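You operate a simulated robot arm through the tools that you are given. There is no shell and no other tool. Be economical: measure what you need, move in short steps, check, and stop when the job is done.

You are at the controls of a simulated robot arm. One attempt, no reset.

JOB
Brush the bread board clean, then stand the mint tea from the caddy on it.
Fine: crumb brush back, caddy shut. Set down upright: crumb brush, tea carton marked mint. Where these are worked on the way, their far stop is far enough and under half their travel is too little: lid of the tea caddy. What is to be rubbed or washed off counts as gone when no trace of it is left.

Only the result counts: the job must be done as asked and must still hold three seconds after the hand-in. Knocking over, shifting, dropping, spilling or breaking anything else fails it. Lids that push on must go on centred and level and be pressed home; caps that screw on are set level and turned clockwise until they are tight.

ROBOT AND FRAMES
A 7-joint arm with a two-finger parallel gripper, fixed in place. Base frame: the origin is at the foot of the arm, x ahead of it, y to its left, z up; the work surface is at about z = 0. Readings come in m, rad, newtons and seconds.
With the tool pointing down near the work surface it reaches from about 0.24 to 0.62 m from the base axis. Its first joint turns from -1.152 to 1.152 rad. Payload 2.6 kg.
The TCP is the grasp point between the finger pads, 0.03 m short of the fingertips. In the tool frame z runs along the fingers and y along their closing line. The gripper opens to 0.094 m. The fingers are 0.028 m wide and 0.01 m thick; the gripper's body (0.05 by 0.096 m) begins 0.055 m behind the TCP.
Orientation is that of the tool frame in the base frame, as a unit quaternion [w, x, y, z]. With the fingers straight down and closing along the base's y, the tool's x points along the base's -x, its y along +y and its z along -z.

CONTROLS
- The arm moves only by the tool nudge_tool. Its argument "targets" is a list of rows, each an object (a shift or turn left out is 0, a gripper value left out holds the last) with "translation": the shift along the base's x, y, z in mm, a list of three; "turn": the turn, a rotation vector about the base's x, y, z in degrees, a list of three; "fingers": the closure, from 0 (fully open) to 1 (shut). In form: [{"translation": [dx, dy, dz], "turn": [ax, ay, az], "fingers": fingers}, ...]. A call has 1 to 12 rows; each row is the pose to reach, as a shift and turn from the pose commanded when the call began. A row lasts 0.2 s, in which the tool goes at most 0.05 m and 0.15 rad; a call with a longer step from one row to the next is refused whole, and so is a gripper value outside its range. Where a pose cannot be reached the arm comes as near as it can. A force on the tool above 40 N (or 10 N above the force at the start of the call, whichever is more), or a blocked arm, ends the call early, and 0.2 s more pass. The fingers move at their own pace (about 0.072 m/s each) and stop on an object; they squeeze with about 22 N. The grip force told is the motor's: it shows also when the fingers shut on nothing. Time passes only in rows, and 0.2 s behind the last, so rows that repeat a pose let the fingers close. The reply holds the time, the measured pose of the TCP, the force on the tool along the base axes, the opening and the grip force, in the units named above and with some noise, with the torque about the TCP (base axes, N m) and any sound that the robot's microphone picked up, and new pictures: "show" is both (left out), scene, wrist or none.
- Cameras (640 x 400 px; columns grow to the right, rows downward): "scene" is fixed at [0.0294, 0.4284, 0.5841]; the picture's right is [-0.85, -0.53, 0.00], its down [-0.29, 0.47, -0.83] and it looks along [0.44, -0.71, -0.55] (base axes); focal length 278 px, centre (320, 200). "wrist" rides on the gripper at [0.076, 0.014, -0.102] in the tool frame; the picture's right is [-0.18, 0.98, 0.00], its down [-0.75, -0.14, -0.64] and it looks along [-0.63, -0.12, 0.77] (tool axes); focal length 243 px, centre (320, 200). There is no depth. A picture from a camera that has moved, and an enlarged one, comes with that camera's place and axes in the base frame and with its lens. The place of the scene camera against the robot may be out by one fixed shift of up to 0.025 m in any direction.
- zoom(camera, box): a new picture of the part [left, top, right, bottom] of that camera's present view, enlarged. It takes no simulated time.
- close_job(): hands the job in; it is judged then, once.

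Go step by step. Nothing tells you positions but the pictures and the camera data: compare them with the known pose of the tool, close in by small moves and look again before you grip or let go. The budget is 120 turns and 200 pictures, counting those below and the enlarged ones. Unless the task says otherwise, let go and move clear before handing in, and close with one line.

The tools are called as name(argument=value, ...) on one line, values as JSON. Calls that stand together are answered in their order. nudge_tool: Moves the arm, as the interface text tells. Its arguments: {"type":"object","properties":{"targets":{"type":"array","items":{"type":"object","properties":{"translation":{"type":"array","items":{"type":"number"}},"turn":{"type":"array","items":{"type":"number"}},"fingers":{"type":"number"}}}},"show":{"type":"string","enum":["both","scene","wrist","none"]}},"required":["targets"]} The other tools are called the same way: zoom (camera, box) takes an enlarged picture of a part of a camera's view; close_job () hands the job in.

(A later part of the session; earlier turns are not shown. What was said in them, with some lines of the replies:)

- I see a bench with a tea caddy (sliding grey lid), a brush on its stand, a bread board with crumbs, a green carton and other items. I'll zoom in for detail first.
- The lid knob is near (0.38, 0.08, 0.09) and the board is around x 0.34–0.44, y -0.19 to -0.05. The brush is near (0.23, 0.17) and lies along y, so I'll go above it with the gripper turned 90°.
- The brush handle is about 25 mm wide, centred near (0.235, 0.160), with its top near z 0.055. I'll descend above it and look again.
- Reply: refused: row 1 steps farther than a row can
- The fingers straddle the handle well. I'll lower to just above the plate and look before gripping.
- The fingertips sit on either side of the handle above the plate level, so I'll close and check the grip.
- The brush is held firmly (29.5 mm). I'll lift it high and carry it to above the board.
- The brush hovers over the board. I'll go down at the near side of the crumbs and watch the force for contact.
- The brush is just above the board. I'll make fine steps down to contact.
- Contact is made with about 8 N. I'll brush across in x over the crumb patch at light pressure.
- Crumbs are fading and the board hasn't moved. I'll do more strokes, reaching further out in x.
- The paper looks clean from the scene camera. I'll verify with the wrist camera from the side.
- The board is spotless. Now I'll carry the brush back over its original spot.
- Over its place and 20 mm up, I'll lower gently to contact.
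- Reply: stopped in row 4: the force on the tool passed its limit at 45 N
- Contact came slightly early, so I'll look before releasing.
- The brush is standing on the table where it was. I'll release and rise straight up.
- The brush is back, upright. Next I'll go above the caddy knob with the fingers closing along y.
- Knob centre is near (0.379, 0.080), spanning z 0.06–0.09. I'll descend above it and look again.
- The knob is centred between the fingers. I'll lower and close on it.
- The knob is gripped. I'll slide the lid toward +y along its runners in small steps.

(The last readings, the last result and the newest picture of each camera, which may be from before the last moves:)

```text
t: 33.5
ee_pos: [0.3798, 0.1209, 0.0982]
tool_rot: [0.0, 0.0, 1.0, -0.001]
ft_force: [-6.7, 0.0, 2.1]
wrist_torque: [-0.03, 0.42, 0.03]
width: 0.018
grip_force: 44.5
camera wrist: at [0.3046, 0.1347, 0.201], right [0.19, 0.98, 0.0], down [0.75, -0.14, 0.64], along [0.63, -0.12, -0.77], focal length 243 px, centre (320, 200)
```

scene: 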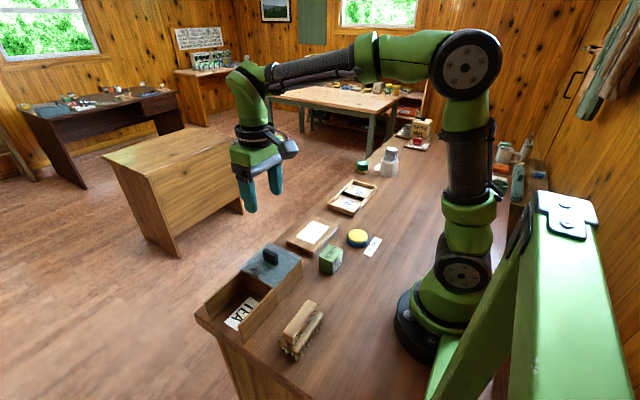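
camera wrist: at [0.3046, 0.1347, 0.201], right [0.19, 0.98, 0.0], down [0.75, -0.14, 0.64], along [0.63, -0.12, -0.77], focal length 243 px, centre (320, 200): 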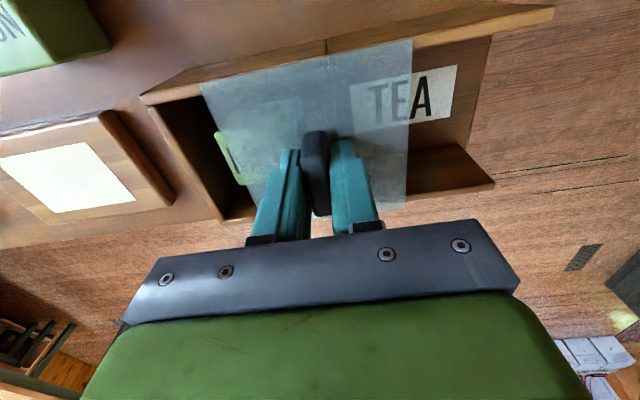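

The lid slides freely and the green carton is appearing. I'll continue toward the far stop.

nudge_tool(targets=[{"translation": [-1, 10, 0]}, {"translation": [-1, 20, 0]}, {"translation": [-1, 30, 0]}, {"translation": [-1, 38, 0]}, {"translation": [-1, 44, 0]}, {"translation": [-1, 48, 0]}, {"translation": [-1, 48, 0]}])

```text
t: 35.1
ee_pos: [0.3792, 0.1688, 0.0998]
tool_rot: [0.002, 0.002, 1.0, -0.001]
ft_force: [22.3, -0.1, -19.2]
wrist_torque: [0.02, 0.67, 0.02]
width: 0.0179
grip_force: 44.7
camera wrist: at [0.3042, 0.1827, 0.2008], right [0.19, 0.98, 0.0], down [0.75, -0.14, 0.64], along [0.63, -0.12, -0.76], focal length 243 px, centre (320, 200)
```

scene: 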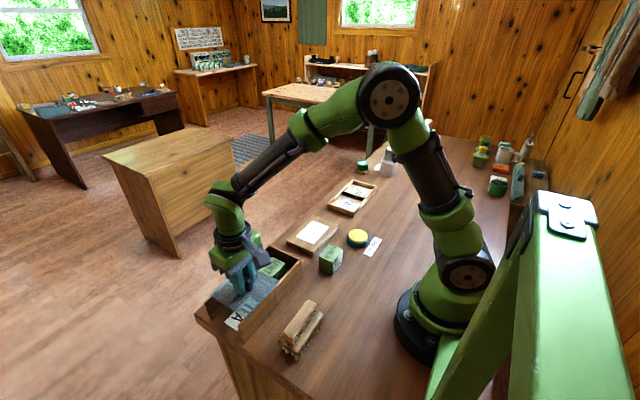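
wrist: 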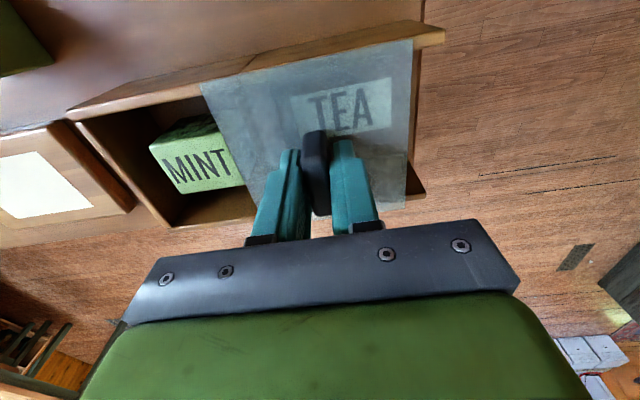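

MINT is uncovered. The lid is nearly fully open, so I'll relieve side forces and nudge it on to find the stop.

nudge_tool(targets=[{"translation": [1, 0, -1]}, {"translation": [1, 3, -1]}, {"translation": [1, 6, -1]}, {"translation": [1, 9, -1]}, {"translation": [1, 12, -1]}])

zoom(camera="scene", box=[190, 220, 310, 340])

```text
t: 36.3
ee_pos: [0.3794, 0.1797, 0.0991]
tool_rot: [0.0, 0.001, 1.0, -0.002]
ft_force: [5.2, -0.3, 8.0]
wrist_torque: [-0.05, -0.13, 0.13]
width: 0.0178
grip_force: 44.7
camera wrist: at [0.3044, 0.1951, 0.201], right [0.19, 0.98, 0.0], down [0.75, -0.14, 0.64], along [0.63, -0.12, -0.77], focal length 243 px, centre (320, 200)
```

scene: 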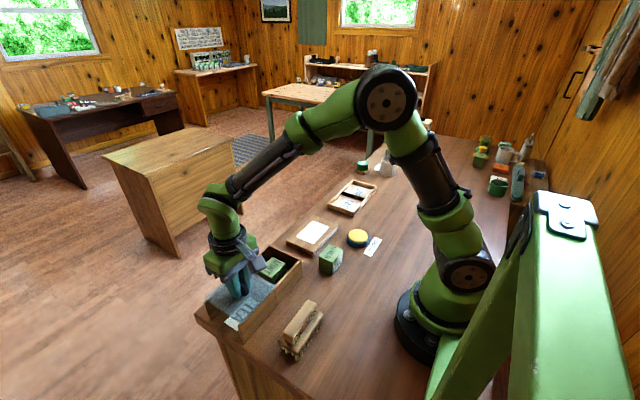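
wrist: 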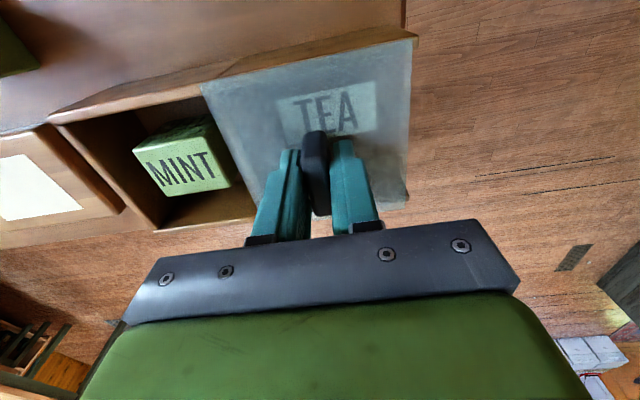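

```text
3.33 times, centred on (250, 280) of scene
camera zoom: at [0.0294, 0.4284, 0.5841], right [-0.85, -0.53, 0.0], down [-0.29, 0.47, -0.83], along [0.44, -0.71, -0.55], focal length 926 px, centre (553, -67)
```

zoom: 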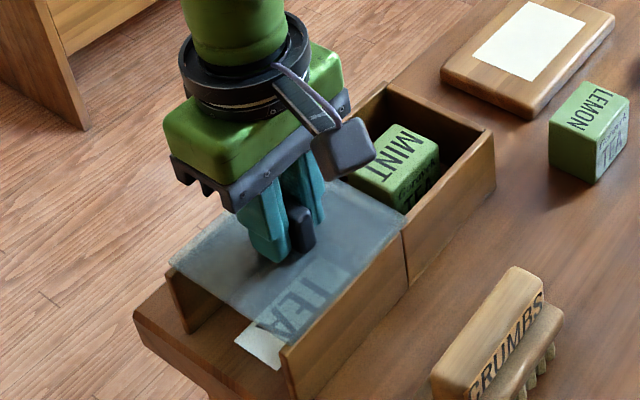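

The lid is clear of the carton with room for fingers. I'll release the knob and rise to look into the caddy.

nudge_tool(targets=[{"fingers": 0.5}, {"fingers": 0.5}, {"fingers": 0.5}, {"translation": [0, 0, 30], "fingers": 0.3}, {"translation": [0, -10, 75]}, {"translation": [0, -40, 110]}, {"translation": [0, -75, 140]}, {"translation": [0, -108, 150]}, {"translation": [0, -108, 150]}])

zoom(camera="wrist", box=[200, 0, 480, 175])

zoom(camera="scene", box=[190, 220, 310, 340])

```text
t: 38.3
ee_pos: [0.3785, 0.0707, 0.2492]
tool_rot: [0.0, -0.001, 1.0, -0.001]
ft_force: [0.4, -0.1, 0.0]
wrist_torque: [0.0, 0.02, -0.02]
width: 0.0659
grip_force: 0.0
camera wrist: at [0.3035, 0.0857, 0.3504], right [0.18, 0.98, 0.0], down [0.75, -0.14, 0.64], along [0.63, -0.12, -0.77], focal length 243 px, centre (320, 200)
```

scene: 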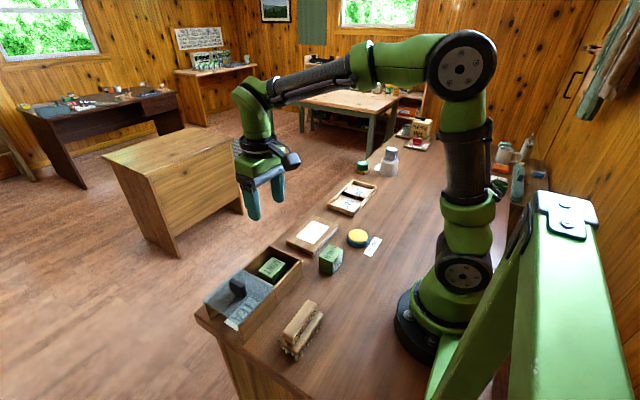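
wrist: 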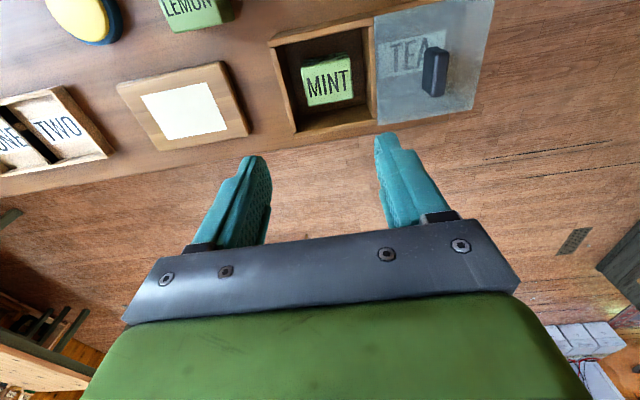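

```text
2.29 times, centred on (340, 88) of wrist
camera zoom: at [0.3035, 0.0857, 0.3504], right [0.18, 0.98, 0.0], down [0.75, -0.14, 0.64], along [0.63, -0.12, -0.77], focal length 555 px, centre (274, 457)
```

zoom: 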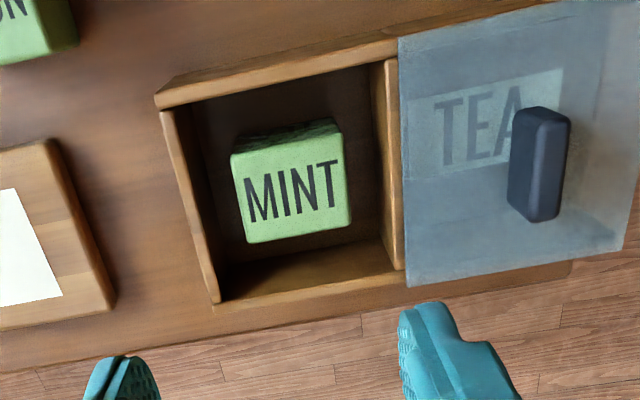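

```text
3.33 times, centred on (250, 280) of scene
camera zoom: at [0.0294, 0.4284, 0.5841], right [-0.85, -0.53, 0.0], down [-0.29, 0.47, -0.83], along [0.44, -0.71, -0.55], focal length 926 px, centre (553, -67)
```

zoom: 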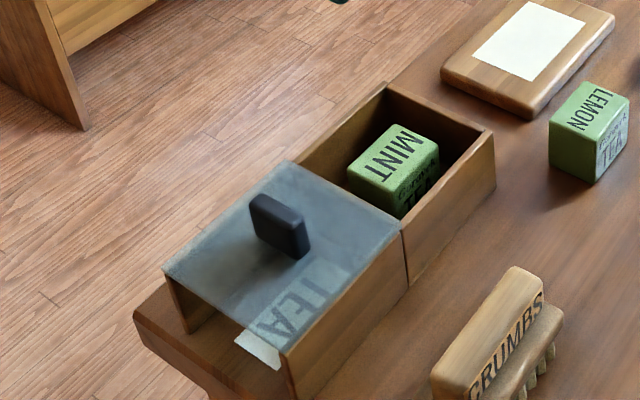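

The mint carton is near (0.380, 0.080), about 42 mm in x and 55 mm in y, with its top near z 0.05. Gaps are larger along x, so I'll turn the gripper 90° and come down over it.

nudge_tool(targets=[{"translation": [1, 3, 0], "turn": [0, 0, 8.2], "fingers": 0.37}, {"translation": [1, 6, 0], "turn": [0, 0, 16.4]}, {"translation": [1, 9, 0], "turn": [0, 0, 24.6]}, {"translation": [1, 9, 0], "turn": [0, 0, 32.8]}, {"translation": [1, 9, -10], "turn": [0, 0, 41]}, {"translation": [1, 9, -20], "turn": [0, 0, 49.2]}, {"translation": [1, 9, -40], "turn": [0, 0, 57.4]}, {"translation": [1, 9, -60], "turn": [0, 0, 65.6]}, {"translation": [1, 9, -80], "turn": [0, 0, 73.8]}, {"translation": [1, 9, -100], "turn": [0, 0, 82]}, {"translation": [1, 9, -120], "turn": [0, 0, 90]}, {"translation": [1, 9, -120], "turn": [0, 0, 90]}])

zoom(camera="wrist", box=[160, 0, 480, 200])

zoom(camera="scene", box=[200, 200, 320, 300])

```text
t: 40.9
ee_pos: [0.38, 0.0823, 0.1286]
tool_rot: [0.0, 0.708, -0.707, 0.0]
ft_force: [-0.4, -0.2, 0.7]
wrist_torque: [0.01, -0.01, 0.03]
width: 0.0594
grip_force: 0.1
camera wrist: at [0.367, 0.0056, 0.2296], right [-0.98, 0.18, 0.0], down [0.14, 0.75, 0.64], along [0.12, 0.63, -0.77], focal length 243 px, centre (320, 200)
```

scene: 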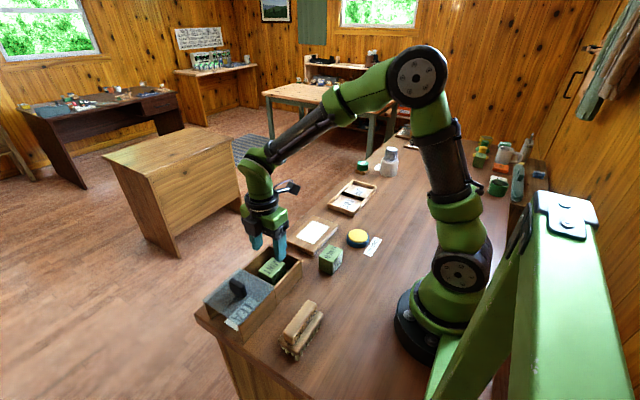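
wrist: 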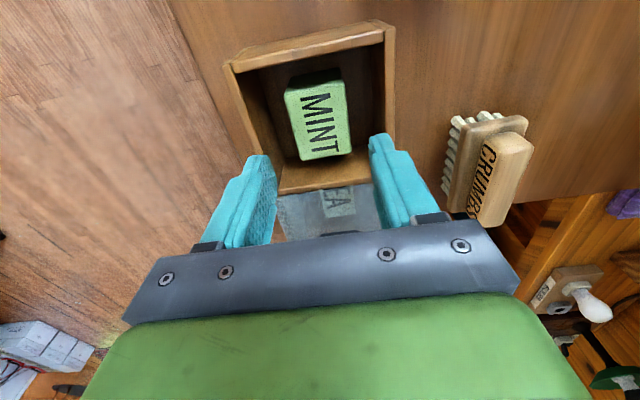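

```text
2.00 times, centred on (320, 100) of wrist
camera zoom: at [0.367, 0.0056, 0.2296], right [-0.98, 0.18, 0.0], down [0.14, 0.75, 0.64], along [0.12, 0.63, -0.77], focal length 485 px, centre (320, 400)
```

zoom: 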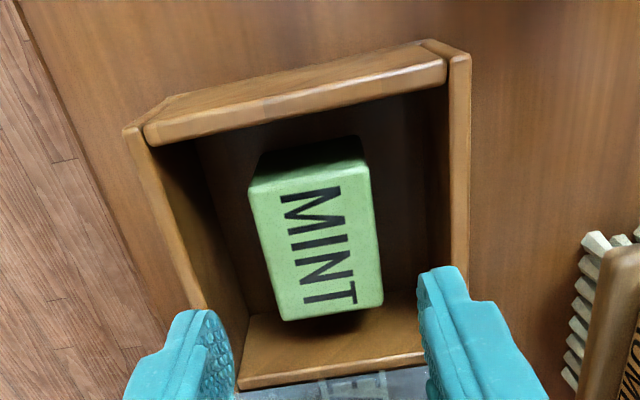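

```text
4.00 times, centred on (260, 250) of scene
camera zoom: at [0.0294, 0.4284, 0.5841], right [-0.85, -0.53, 0.0], down [-0.29, 0.47, -0.83], along [0.44, -0.71, -0.55], focal length 1111 px, centre (560, 0)
```

zoom: 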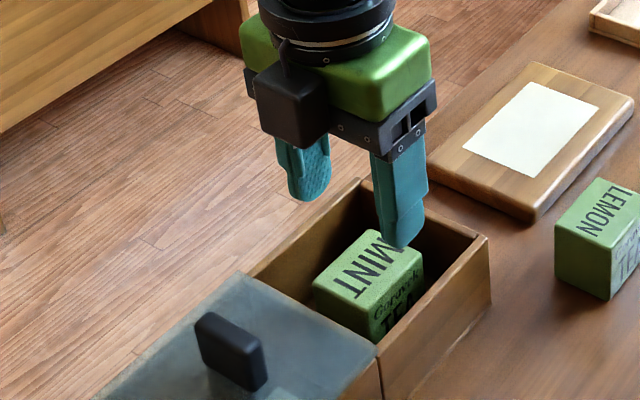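

The gripper is centred on the carton and clears the walls by about 7 mm each side. I'll descend partway and check.

nudge_tool(targets=[{"translation": [1, -2, -20]}, {"translation": [1, -2, -40]}, {"translation": [1, -2, -55]}, {"translation": [1, -2, -55]}], show="wrist")

zoom(camera="scene", box=[200, 220, 320, 320])

```text
t: 41.9
ee_pos: [0.381, 0.081, 0.075]
tool_rot: [0.0, 0.708, -0.707, 0.0]
ft_force: [-0.5, -0.5, -0.3]
wrist_torque: [0.01, 0.0, 0.01]
width: 0.0592
grip_force: 0.1
camera wrist: at [0.3679, 0.0037, 0.1755], right [-0.98, 0.18, 0.0], down [0.14, 0.75, 0.64], along [0.12, 0.63, -0.77], focal length 243 px, centre (320, 200)
```

wrist: 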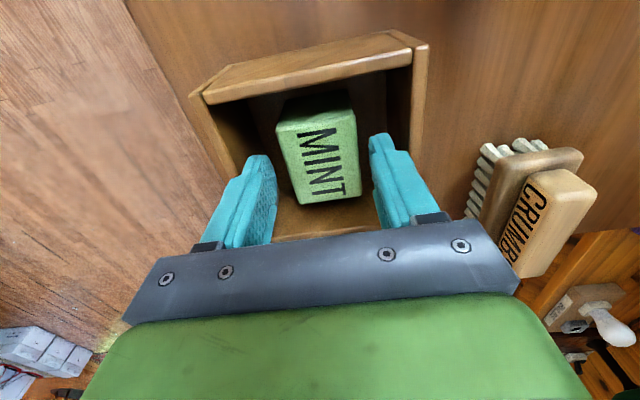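

```text
4.00 times, centred on (260, 270) of scene
camera zoom: at [0.0294, 0.4284, 0.5841], right [-0.85, -0.53, 0.0], down [-0.29, 0.47, -0.83], along [0.44, -0.71, -0.55], focal length 1111 px, centre (560, -80)
```

zoom: 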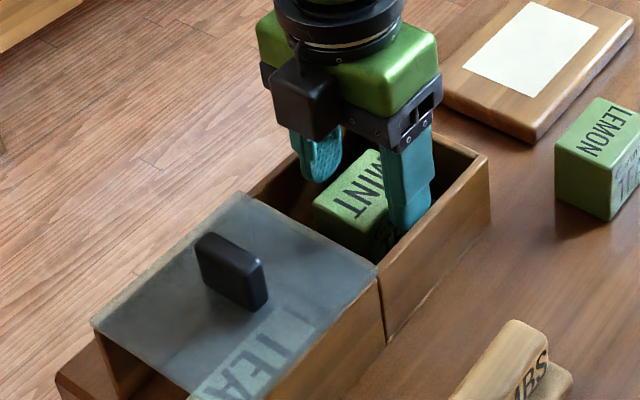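

It's well centred. I'll go down the rest of the way and close.

nudge_tool(targets=[{"translation": [0, 0, -15]}, {"translation": [0, 0, -27]}, {"translation": [0, 0, -34]}, {"translation": [0, 0, -34], "fingers": 1}, {"translation": [0, 0, -34], "fingers": 1}, {"translation": [0, 0, -34], "fingers": 1}, {"translation": [0, 0, -34], "fingers": 1}], show="wrist")

```text
t: 43.5
ee_pos: [0.381, 0.079, 0.0396]
tool_rot: [0.0, 0.707, -0.707, 0.0]
ft_force: [-0.1, -0.4, -0.2]
wrist_torque: [-0.03, 0.0, 0.03]
width: 0.0478
grip_force: 21.9
camera wrist: at [0.368, 0.0034, 0.1414], right [-0.98, 0.18, 0.0], down [0.14, 0.75, 0.64], along [0.12, 0.63, -0.77], focal length 243 px, centre (320, 200)
```

wrist: 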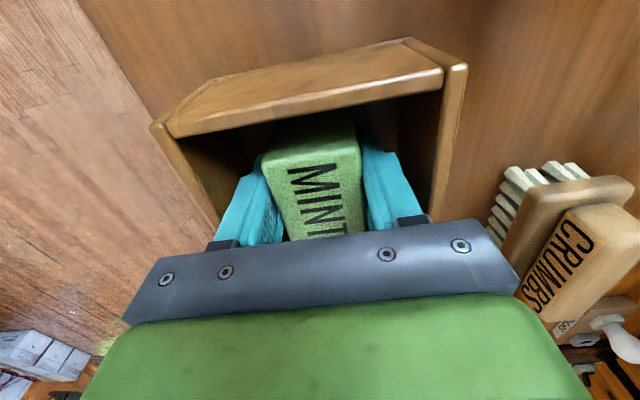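

The carton is gripped. I'll lift it straight out and carry it over the board.

nudge_tool(targets=[{"translation": [0, 0, 15]}, {"translation": [0, 0, 40]}, {"translation": [0, 0, 80]}, {"translation": [0, 0, 115]}, {"translation": [2, -40, 115]}, {"translation": [4, -80, 115]}, {"translation": [6, -120, 115]}, {"translation": [7, -160, 115]}, {"translation": [7, -200, 115]}, {"translation": [7, -200, 95]}, {"translation": [7, -200, 80]}, {"translation": [7, -200, 80]}])

zoom(camera="scene", box=[250, 160, 370, 270])

zoom(camera="scene", box=[190, 230, 330, 350])

```text
t: 46.1
ee_pos: [0.3878, -0.1212, 0.1193]
tool_rot: [0.001, -0.706, 0.708, -0.001]
ft_force: [0.0, 1.0, -0.2]
wrist_torque: [-0.01, 0.0, -0.02]
width: 0.0473
grip_force: 22.2
camera wrist: at [0.3746, -0.1975, 0.221], right [-0.98, 0.18, 0.0], down [0.14, 0.75, 0.64], along [0.12, 0.63, -0.77], focal length 243 px, centre (320, 200)
```

scene: 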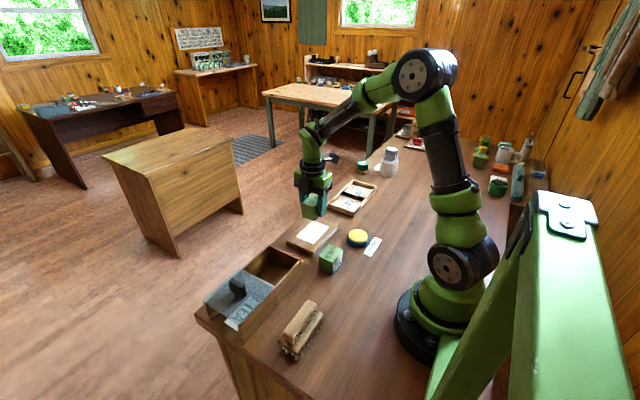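
wrist: 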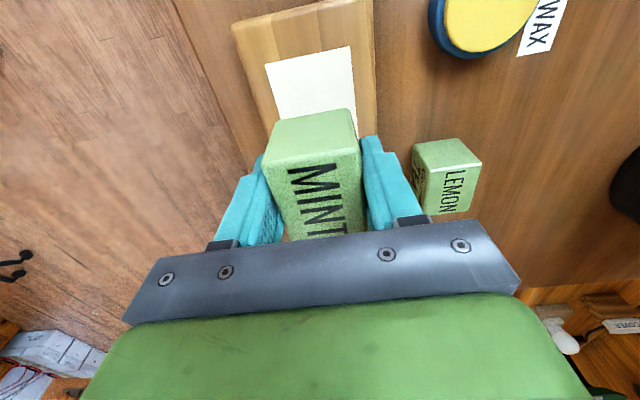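

```text
3.64 times, centred on (310, 215) of scene
camera zoom: at [0.0294, 0.4284, 0.5841], right [-0.85, -0.53, 0.0], down [-0.29, 0.47, -0.83], along [0.44, -0.71, -0.55], focal length 1010 px, centre (356, 146)
```

zoom: 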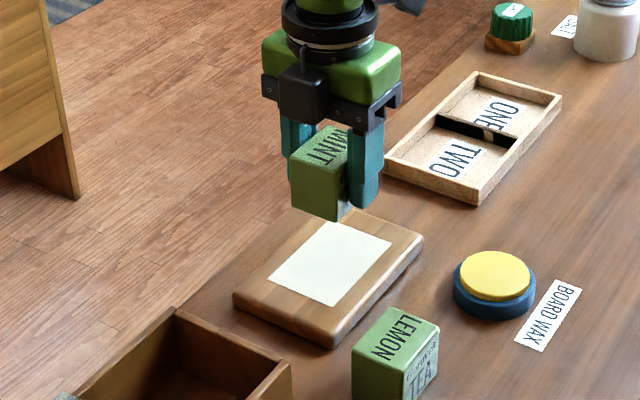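

```text
3.33 times, centred on (260, 290) of scene
camera zoom: at [0.0294, 0.4284, 0.5841], right [-0.85, -0.53, 0.0], down [-0.29, 0.47, -0.83], along [0.44, -0.71, -0.55], focal length 926 px, centre (520, -100)
```

zoom: 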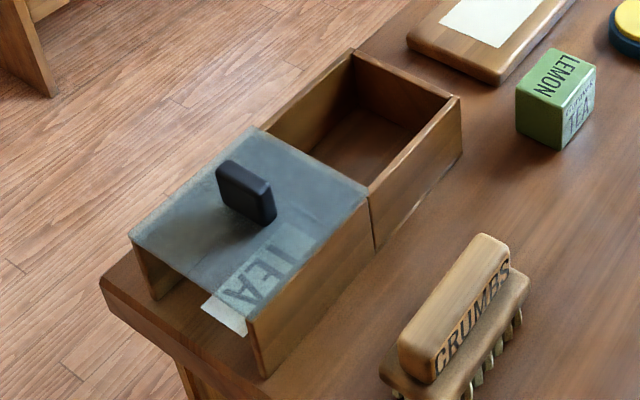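

The carton is upright above the board centre. I'll lower it, finishing with fine steps to contact.

nudge_tool(targets=[{"translation": [0, 1, -30]}, {"translation": [0, 1, -48]}, {"translation": [0, 1, -54]}, {"translation": [0, 1, -56]}, {"translation": [0, 1, -58]}, {"translation": [0, 1, -60]}])

zoom(camera="scene", box=[250, 170, 370, 270])

```text
t: 47.5
ee_pos: [0.3886, -0.1194, 0.0589]
tool_rot: [0.0, -0.707, 0.708, -0.001]
ft_force: [0.6, -0.1, -0.5]
wrist_torque: [0.01, -0.05, -0.01]
width: 0.0479
grip_force: 22.1
camera wrist: at [0.3748, -0.1958, 0.1608], right [-0.98, 0.19, 0.0], down [0.14, 0.75, 0.64], along [0.12, 0.63, -0.77], focal length 243 px, centre (320, 200)
```

scene: 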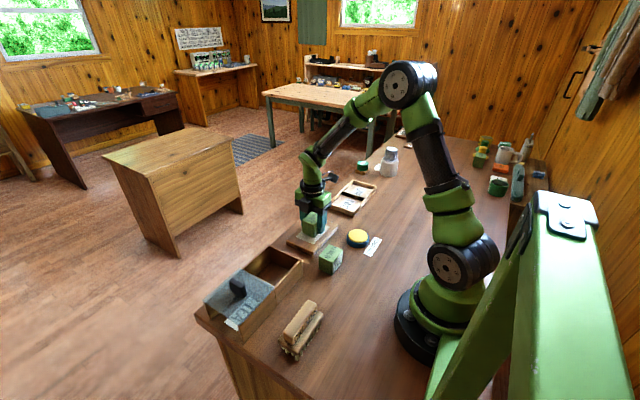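
wrist: 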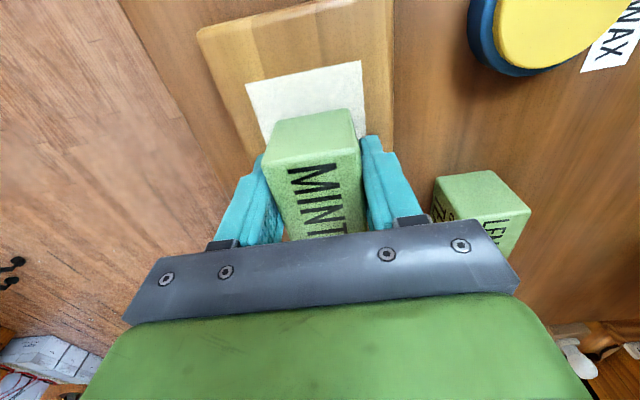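

```text
4.00 times, centred on (310, 220) of scene
camera zoom: at [0.0294, 0.4284, 0.5841], right [-0.85, -0.53, 0.0], down [-0.29, 0.47, -0.83], along [0.44, -0.71, -0.55], focal length 1111 px, centre (360, 120)
```

zoom: 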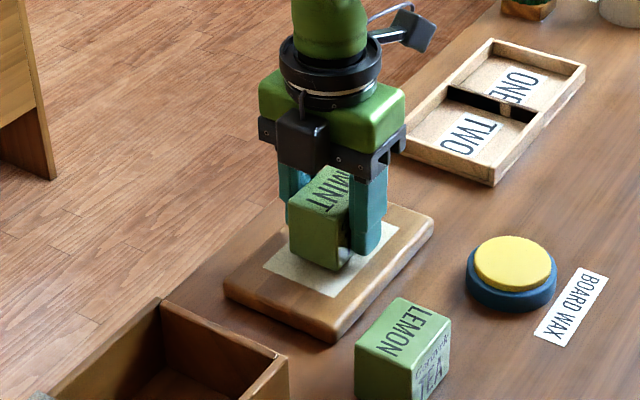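

It isn't quite touching yet. I'll continue in 1 mm steps.

nudge_tool(targets=[{"translation": [0, 0, -1]}, {"translation": [0, 0, -2]}, {"translation": [0, 0, -3]}, {"translation": [0, 0, -3]}], show="none")

```text
t: 48.5
ee_pos: [0.389, -0.1188, 0.0568]
tool_rot: [0.001, -0.707, 0.707, -0.001]
ft_force: [0.4, -0.4, -0.2]
wrist_torque: [0.01, 0.01, -0.02]
width: 0.0479
grip_force: 22.8
```

nudge_tool(targets=[{"translation": [0, 0, -1]}, {"translation": [0, 0, -2]}, {"translation": [0, 0, -2]}], show="none")

zoom(camera="scene", box=[280, 200, 350, 260])

```text
t: 49.3
ee_pos: [0.3888, -0.1198, 0.0545]
tool_rot: [0.001, -0.707, 0.708, 0.0]
ft_force: [-1.2, -0.1, -0.3]
wrist_torque: [-0.02, 0.01, 0.02]
width: 0.0477
grip_force: 22.1
```

```text
6.67 times, centred on (315, 230) of scene
camera zoom: at [0.0294, 0.4284, 0.5841], right [-0.85, -0.53, 0.0], down [-0.29, 0.47, -0.83], along [0.44, -0.71, -0.55], focal length 1851 px, centre (353, 0)
```

zoom: 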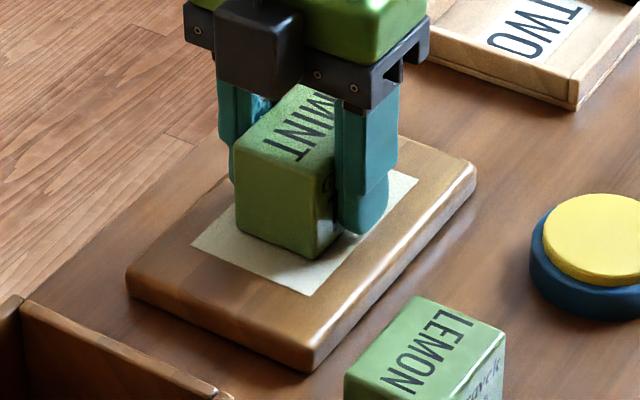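

Still no contact, so I'll continue carefully.

nudge_tool(targets=[{"translation": [0, 0, -1]}, {"translation": [0, 0, -2]}, {"translation": [0, 0, -2]}], show="none")

```text
t: 50.1
ee_pos: [0.3889, -0.1199, 0.0538]
tool_rot: [0.001, -0.706, 0.708, -0.001]
ft_force: [-5.1, 1.8, 18.9]
wrist_torque: [0.0, 0.07, -0.02]
width: 0.0478
grip_force: 22.0
```

There is contact now. I'll check whether the carton itself is resting on the board.

zoom(camera="scene", box=[300, 215, 335, 245])

nudge_tool(targets=[{"translation": [0, 0, 2]}, {"translation": [0, 0, 2]}], show="none")

zoom(camera="scene", box=[300, 215, 335, 245])

```text
13.33 times, centred on (318, 230) of scene
camera zoom: at [0.0293, 0.4284, 0.5841], right [-0.85, -0.53, 0.0], down [-0.29, 0.47, -0.83], along [0.44, -0.71, -0.55], focal length 3702 px, centre (353, -200)
```

zoom: 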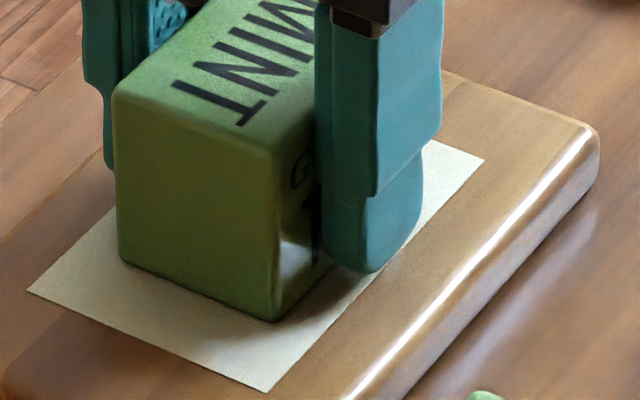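

```text
t: 50.7
ee_pos: [0.3882, -0.1198, 0.0534]
tool_rot: [0.0, 0.708, -0.706, -0.001]
ft_force: [0.3, 0.3, -1.4]
wrist_torque: [-0.01, 0.02, 0.0]
width: 0.048
grip_force: 22.1
```

```text
13.33 times, centred on (318, 230) of scene
camera zoom: at [0.0294, 0.4284, 0.5841], right [-0.85, -0.53, 0.0], down [-0.29, 0.47, -0.83], along [0.44, -0.71, -0.55], focal length 3702 px, centre (353, -200)
```

zoom: 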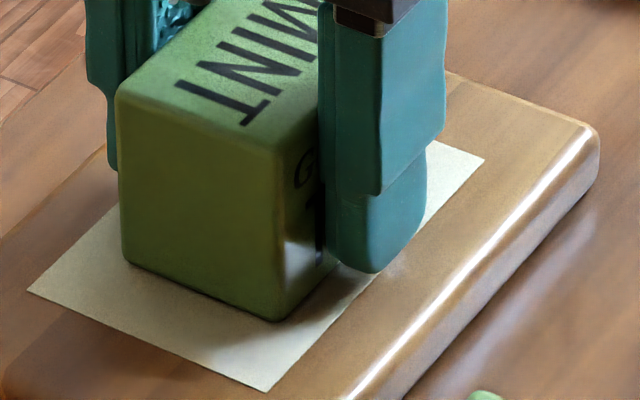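

The carton sits on the board, with the fingertips just above it. I'll settle 1 mm, release and rise.

nudge_tool(targets=[{"translation": [0, 0, -1]}, {"translation": [0, 0, -1], "fingers": 0.9}, {"translation": [0, 0, -1], "fingers": 0.37}, {"translation": [0, 0, -1], "fingers": 0.37}, {"translation": [0, 0, 0]}, {"translation": [0, 0, 30]}, {"translation": [0, 0, 70]}, {"translation": [0, 0, 110]}, {"translation": [0, 0, 150]}, {"translation": [0, 0, 150]}])

zoom(camera="scene", box=[280, 190, 350, 260])

```text
t: 52.9
ee_pos: [0.3891, -0.1183, 0.2051]
tool_rot: [0.0, -0.707, 0.707, -0.001]
ft_force: [-0.1, 0.0, 0.1]
wrist_torque: [0.01, -0.01, 0.03]
width: 0.0592
grip_force: 0.0
camera wrist: at [0.3758, -0.1945, 0.306], right [-0.98, 0.18, 0.0], down [0.14, 0.75, 0.64], along [0.12, 0.63, -0.77], focal length 243 px, centre (320, 200)
```

scene: 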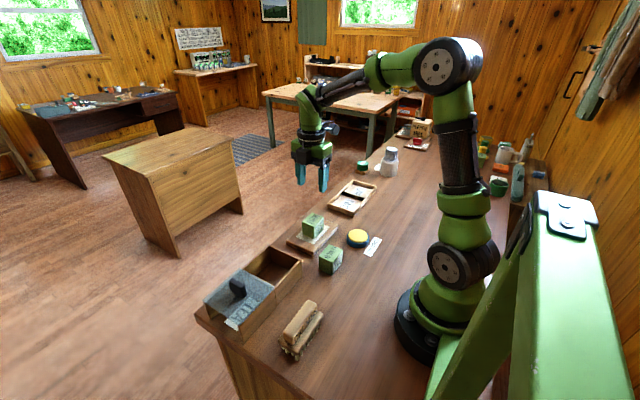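
wrist: 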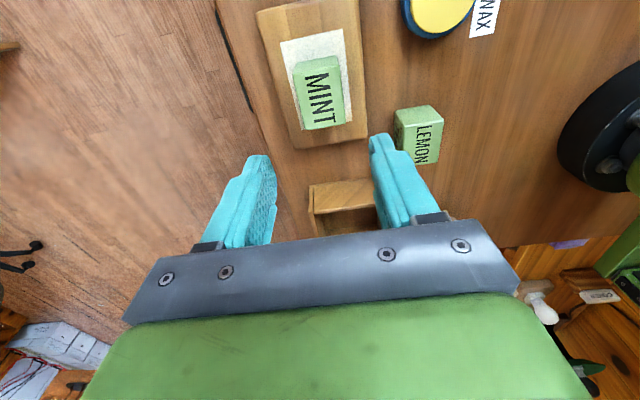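

```text
5.71 times, centred on (315, 225) of scene
camera zoom: at [0.0294, 0.4284, 0.5841], right [-0.85, -0.53, 0.0], down [-0.29, 0.47, -0.83], along [0.44, -0.71, -0.55], focal length 1587 px, centre (349, 57)
```

zoom: 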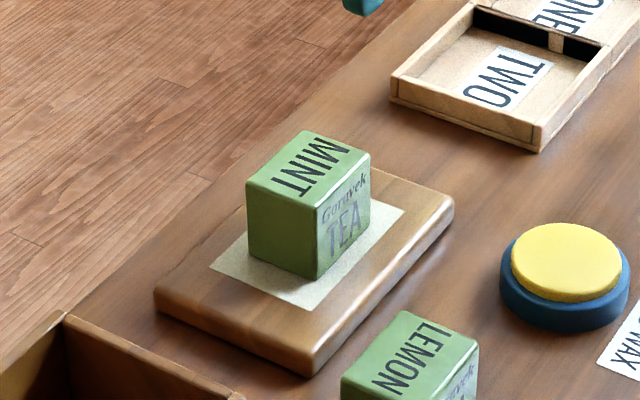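

The mint stands upright on the clean board. Now I'll go back to the lid knob to shut the caddy.

nudge_tool(targets=[{"translation": [-1, 27, 0], "turn": [0, 0, -8.2], "fingers": 0.3}, {"translation": [-2, 54, 0], "turn": [0, 0, -16.4]}, {"translation": [-3, 81, 0], "turn": [0, 0, -24.6]}, {"translation": [-4, 108, 0], "turn": [0, 0, -32.8]}, {"translation": [-5, 136, 0], "turn": [0, 0, -41]}, {"translation": [-6, 163, 0], "turn": [0, 0, -49.2]}, {"translation": [-7, 190, 0], "turn": [0, 0, -57.4]}, {"translation": [-8, 217, 0], "turn": [0, 0, -65.6]}, {"translation": [-9, 244, 0], "turn": [0, 0, -73.8]}, {"translation": [-9, 271, 0], "turn": [0, 0, -82]}, {"translation": [-9, 298, -30], "turn": [0, 0, -90]}, {"translation": [-9, 298, -70], "turn": [0, 0, -90]}])

zoom(camera="wrist", box=[160, 0, 480, 200])

```text
t: 55.5
ee_pos: [0.3803, 0.1799, 0.1348]
tool_rot: [0.0, 0.0, 1.0, -0.001]
ft_force: [0.8, -0.2, 0.4]
wrist_torque: [0.01, -0.03, 0.01]
width: 0.066
grip_force: 0.0
camera wrist: at [0.3052, 0.1941, 0.2363], right [0.19, 0.98, 0.0], down [0.75, -0.14, 0.64], along [0.63, -0.12, -0.77], focal length 243 px, centre (320, 200)
```

scene: 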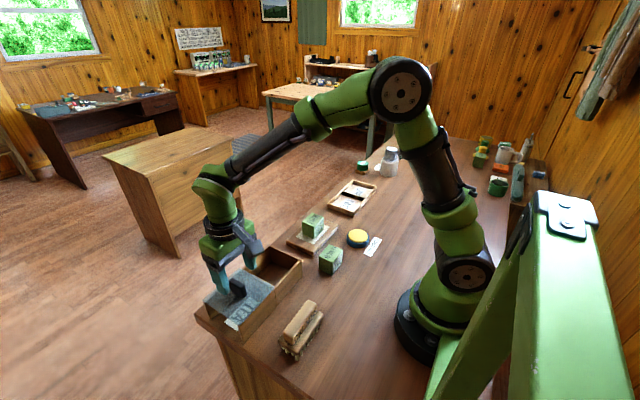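
wrist: 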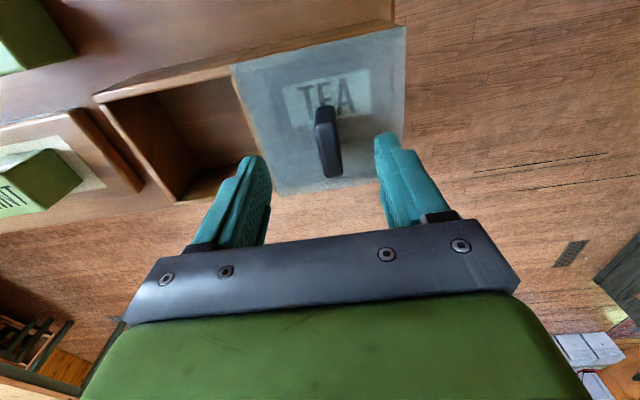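

```text
2.00 times, centred on (320, 100) of wrist
camera zoom: at [0.3052, 0.1941, 0.2363], right [0.19, 0.98, 0.0], down [0.75, -0.14, 0.64], along [0.63, -0.12, -0.77], focal length 485 px, centre (320, 400)
```

zoom: 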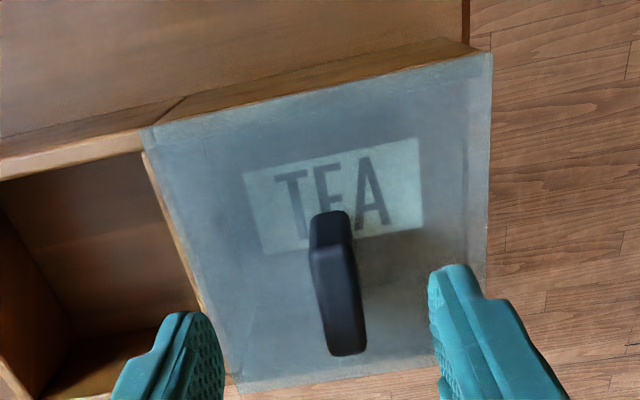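

The knob is about 4 mm further at y ≈ 0.185. I'll adjust, lower and grip it.

nudge_tool(targets=[{"translation": [-1, 4, -15]}, {"translation": [-1, 4, -28]}, {"translation": [-1, 4, -35]}, {"translation": [-1, 4, -35], "fingers": 1}, {"translation": [-1, 4, -35], "fingers": 1}, {"translation": [-1, 4, -35], "fingers": 1}, {"translation": [-1, 4, -35], "fingers": 1}, {"translation": [-1, 4, -35], "fingers": 1}], show="wrist")

```text
t: 57.3
ee_pos: [0.3801, 0.1826, 0.0991]
tool_rot: [0.0, 0.0, 1.0, 0.0]
ft_force: [0.4, 1.1, -3.3]
wrist_torque: [0.0, -0.13, 0.04]
width: 0.018
grip_force: 45.1
camera wrist: at [0.3035, 0.1974, 0.2009], right [0.18, 0.98, 0.0], down [0.75, -0.14, 0.64], along [0.63, -0.12, -0.77], focal length 243 px, centre (320, 200)
```

wrist: 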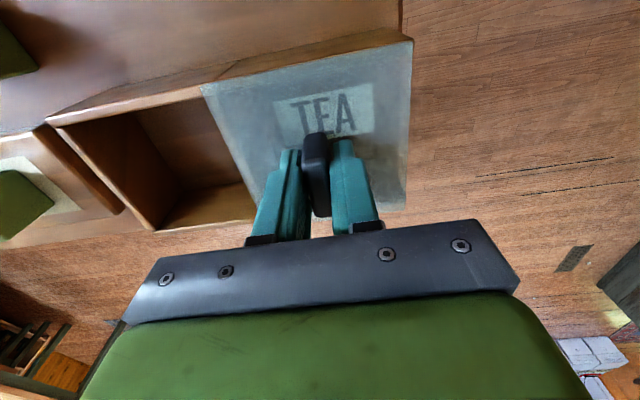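

Gripped again. I'll slide the lid back toward -y.

nudge_tool(targets=[{"translation": [0, -6, 0]}, {"translation": [0, -14, 0]}, {"translation": [0, -24, 0]}, {"translation": [0, -34, 0]}, {"translation": [0, -44, 0]}, {"translation": [0, -54, 0]}, {"translation": [0, -64, 0]}, {"translation": [0, -74, 0]}, {"translation": [0, -84, 0]}, {"translation": [0, -92, 0]}, {"translation": [0, -97, 0]}, {"translation": [0, -97, 0]}], show="wrist")

```text
t: 59.9
ee_pos: [0.3778, 0.0858, 0.0994]
tool_rot: [0.0, 0.001, 1.0, -0.001]
ft_force: [-2.7, 0.3, -5.4]
wrist_torque: [-0.01, -0.65, 0.11]
width: 0.0178
grip_force: 44.3
camera wrist: at [0.3035, 0.0998, 0.2009], right [0.19, 0.98, 0.0], down [0.75, -0.14, 0.64], along [0.63, -0.12, -0.77], focal length 243 px, centre (320, 200)
```

wrist: 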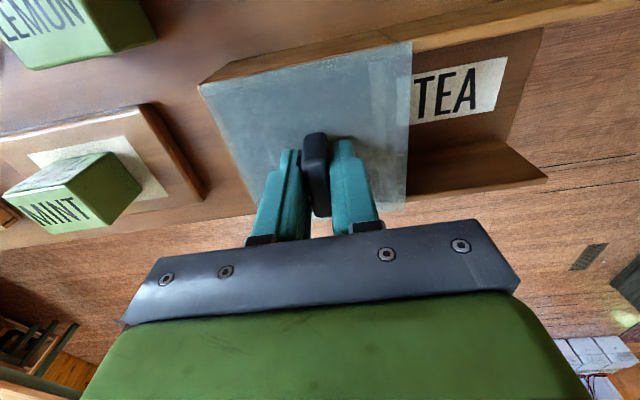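

Nearly shut. I'll push the last millimetres gently until the stop shows in the force.

nudge_tool(targets=[{"translation": [0, -2, 0]}, {"translation": [0, -4, 0]}, {"translation": [0, -6, 0]}, {"translation": [0, -7, 0]}, {"translation": [0, -7, 0]}], show="none")

```text
t: 61.1
ee_pos: [0.3788, 0.079, 0.0998]
tool_rot: [0.0, -0.001, 1.0, 0.0]
ft_force: [0.0, 12.4, -7.3]
wrist_torque: [0.0, -0.03, -0.06]
width: 0.0181
grip_force: 45.0
```

The lid is against its closed stop (12 N). I'll release, rise and check everything.

nudge_tool(targets=[{"fingers": 0.5}, {"fingers": 0.5}, {"fingers": 0.5}, {"translation": [0, 0, 30]}, {"translation": [0, 0, 75]}, {"translation": [0, 0, 120]}, {"translation": [0, 0, 165]}, {"translation": [0, 0, 200]}, {"translation": [0, 0, 200]}])

zoom(camera="wrist", box=[100, 0, 500, 150])

zoom(camera="scene", box=[190, 190, 390, 370])

```text
t: 63.1
ee_pos: [0.3784, 0.0785, 0.2998]
tool_rot: [0.0, 0.001, 1.0, -0.001]
ft_force: [0.2, -0.1, 0.2]
wrist_torque: [0.02, 0.01, 0.01]
width: 0.0469
grip_force: 0.0
camera wrist: at [0.3036, 0.0925, 0.4016], right [0.18, 0.98, 0.0], down [0.75, -0.14, 0.64], along [0.63, -0.12, -0.77], focal length 243 px, centre (320, 200)
```

scene: 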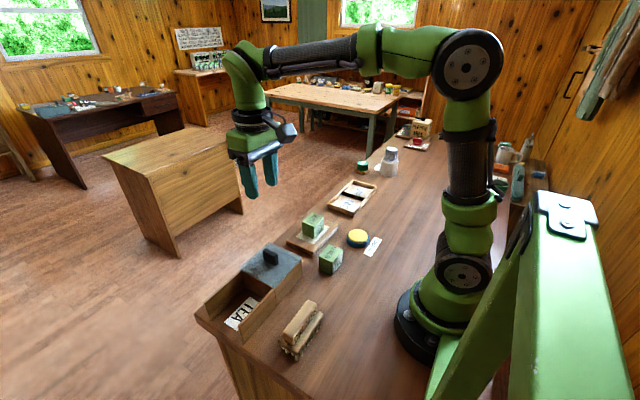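
wrist: 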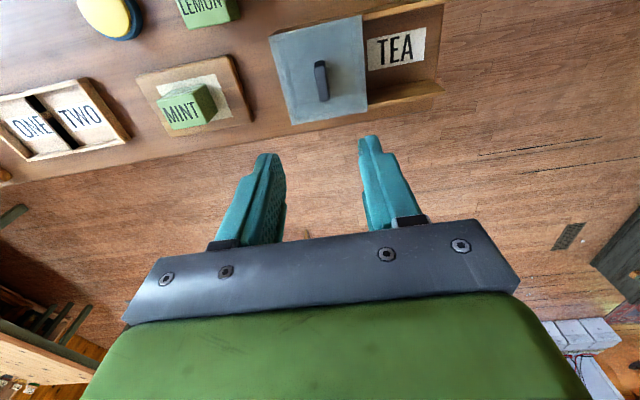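

```text
1.60 times, centred on (300, 75) of wrist
camera zoom: at [0.3036, 0.0925, 0.4016], right [0.18, 0.98, 0.0], down [0.75, -0.14, 0.64], along [0.63, -0.12, -0.77], focal length 388 px, centre (352, 400)
```

zoom: 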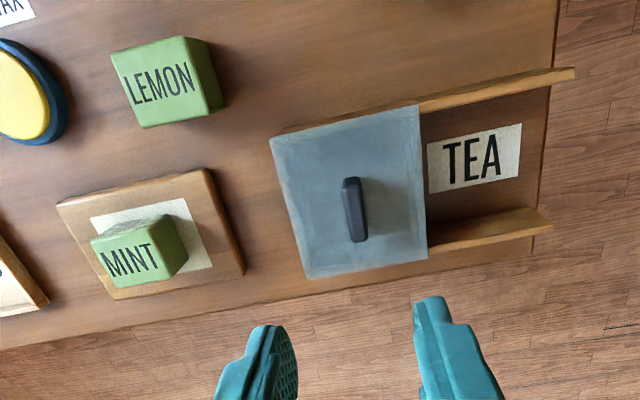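

```text
2.22 times, centred on (290, 280) of scene
camera zoom: at [0.0294, 0.4284, 0.5841], right [-0.85, -0.53, 0.0], down [-0.29, 0.47, -0.83], along [0.44, -0.71, -0.55], focal length 617 px, centre (387, 22)
```

zoom: 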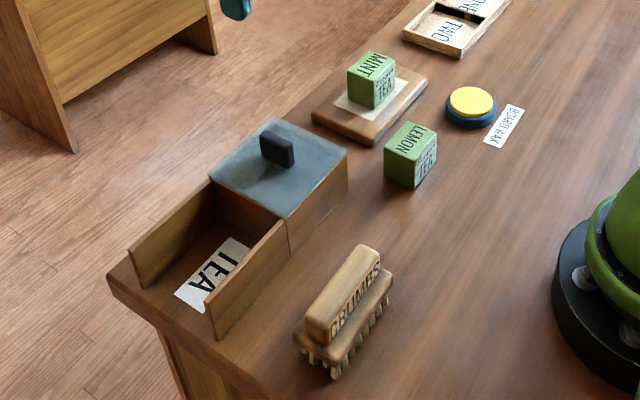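

The board is clean with the mint standing upright on it. The caddy is shut, the brush is back in its place, and the arm is clear, so I'm handing in.

close_job()

```text
The job is handed in.
```

The bread board is brushed clean with the mint tea standing upright on it, the caddy is shut, and the crumb brush is back upright in its place; the job is handed in.
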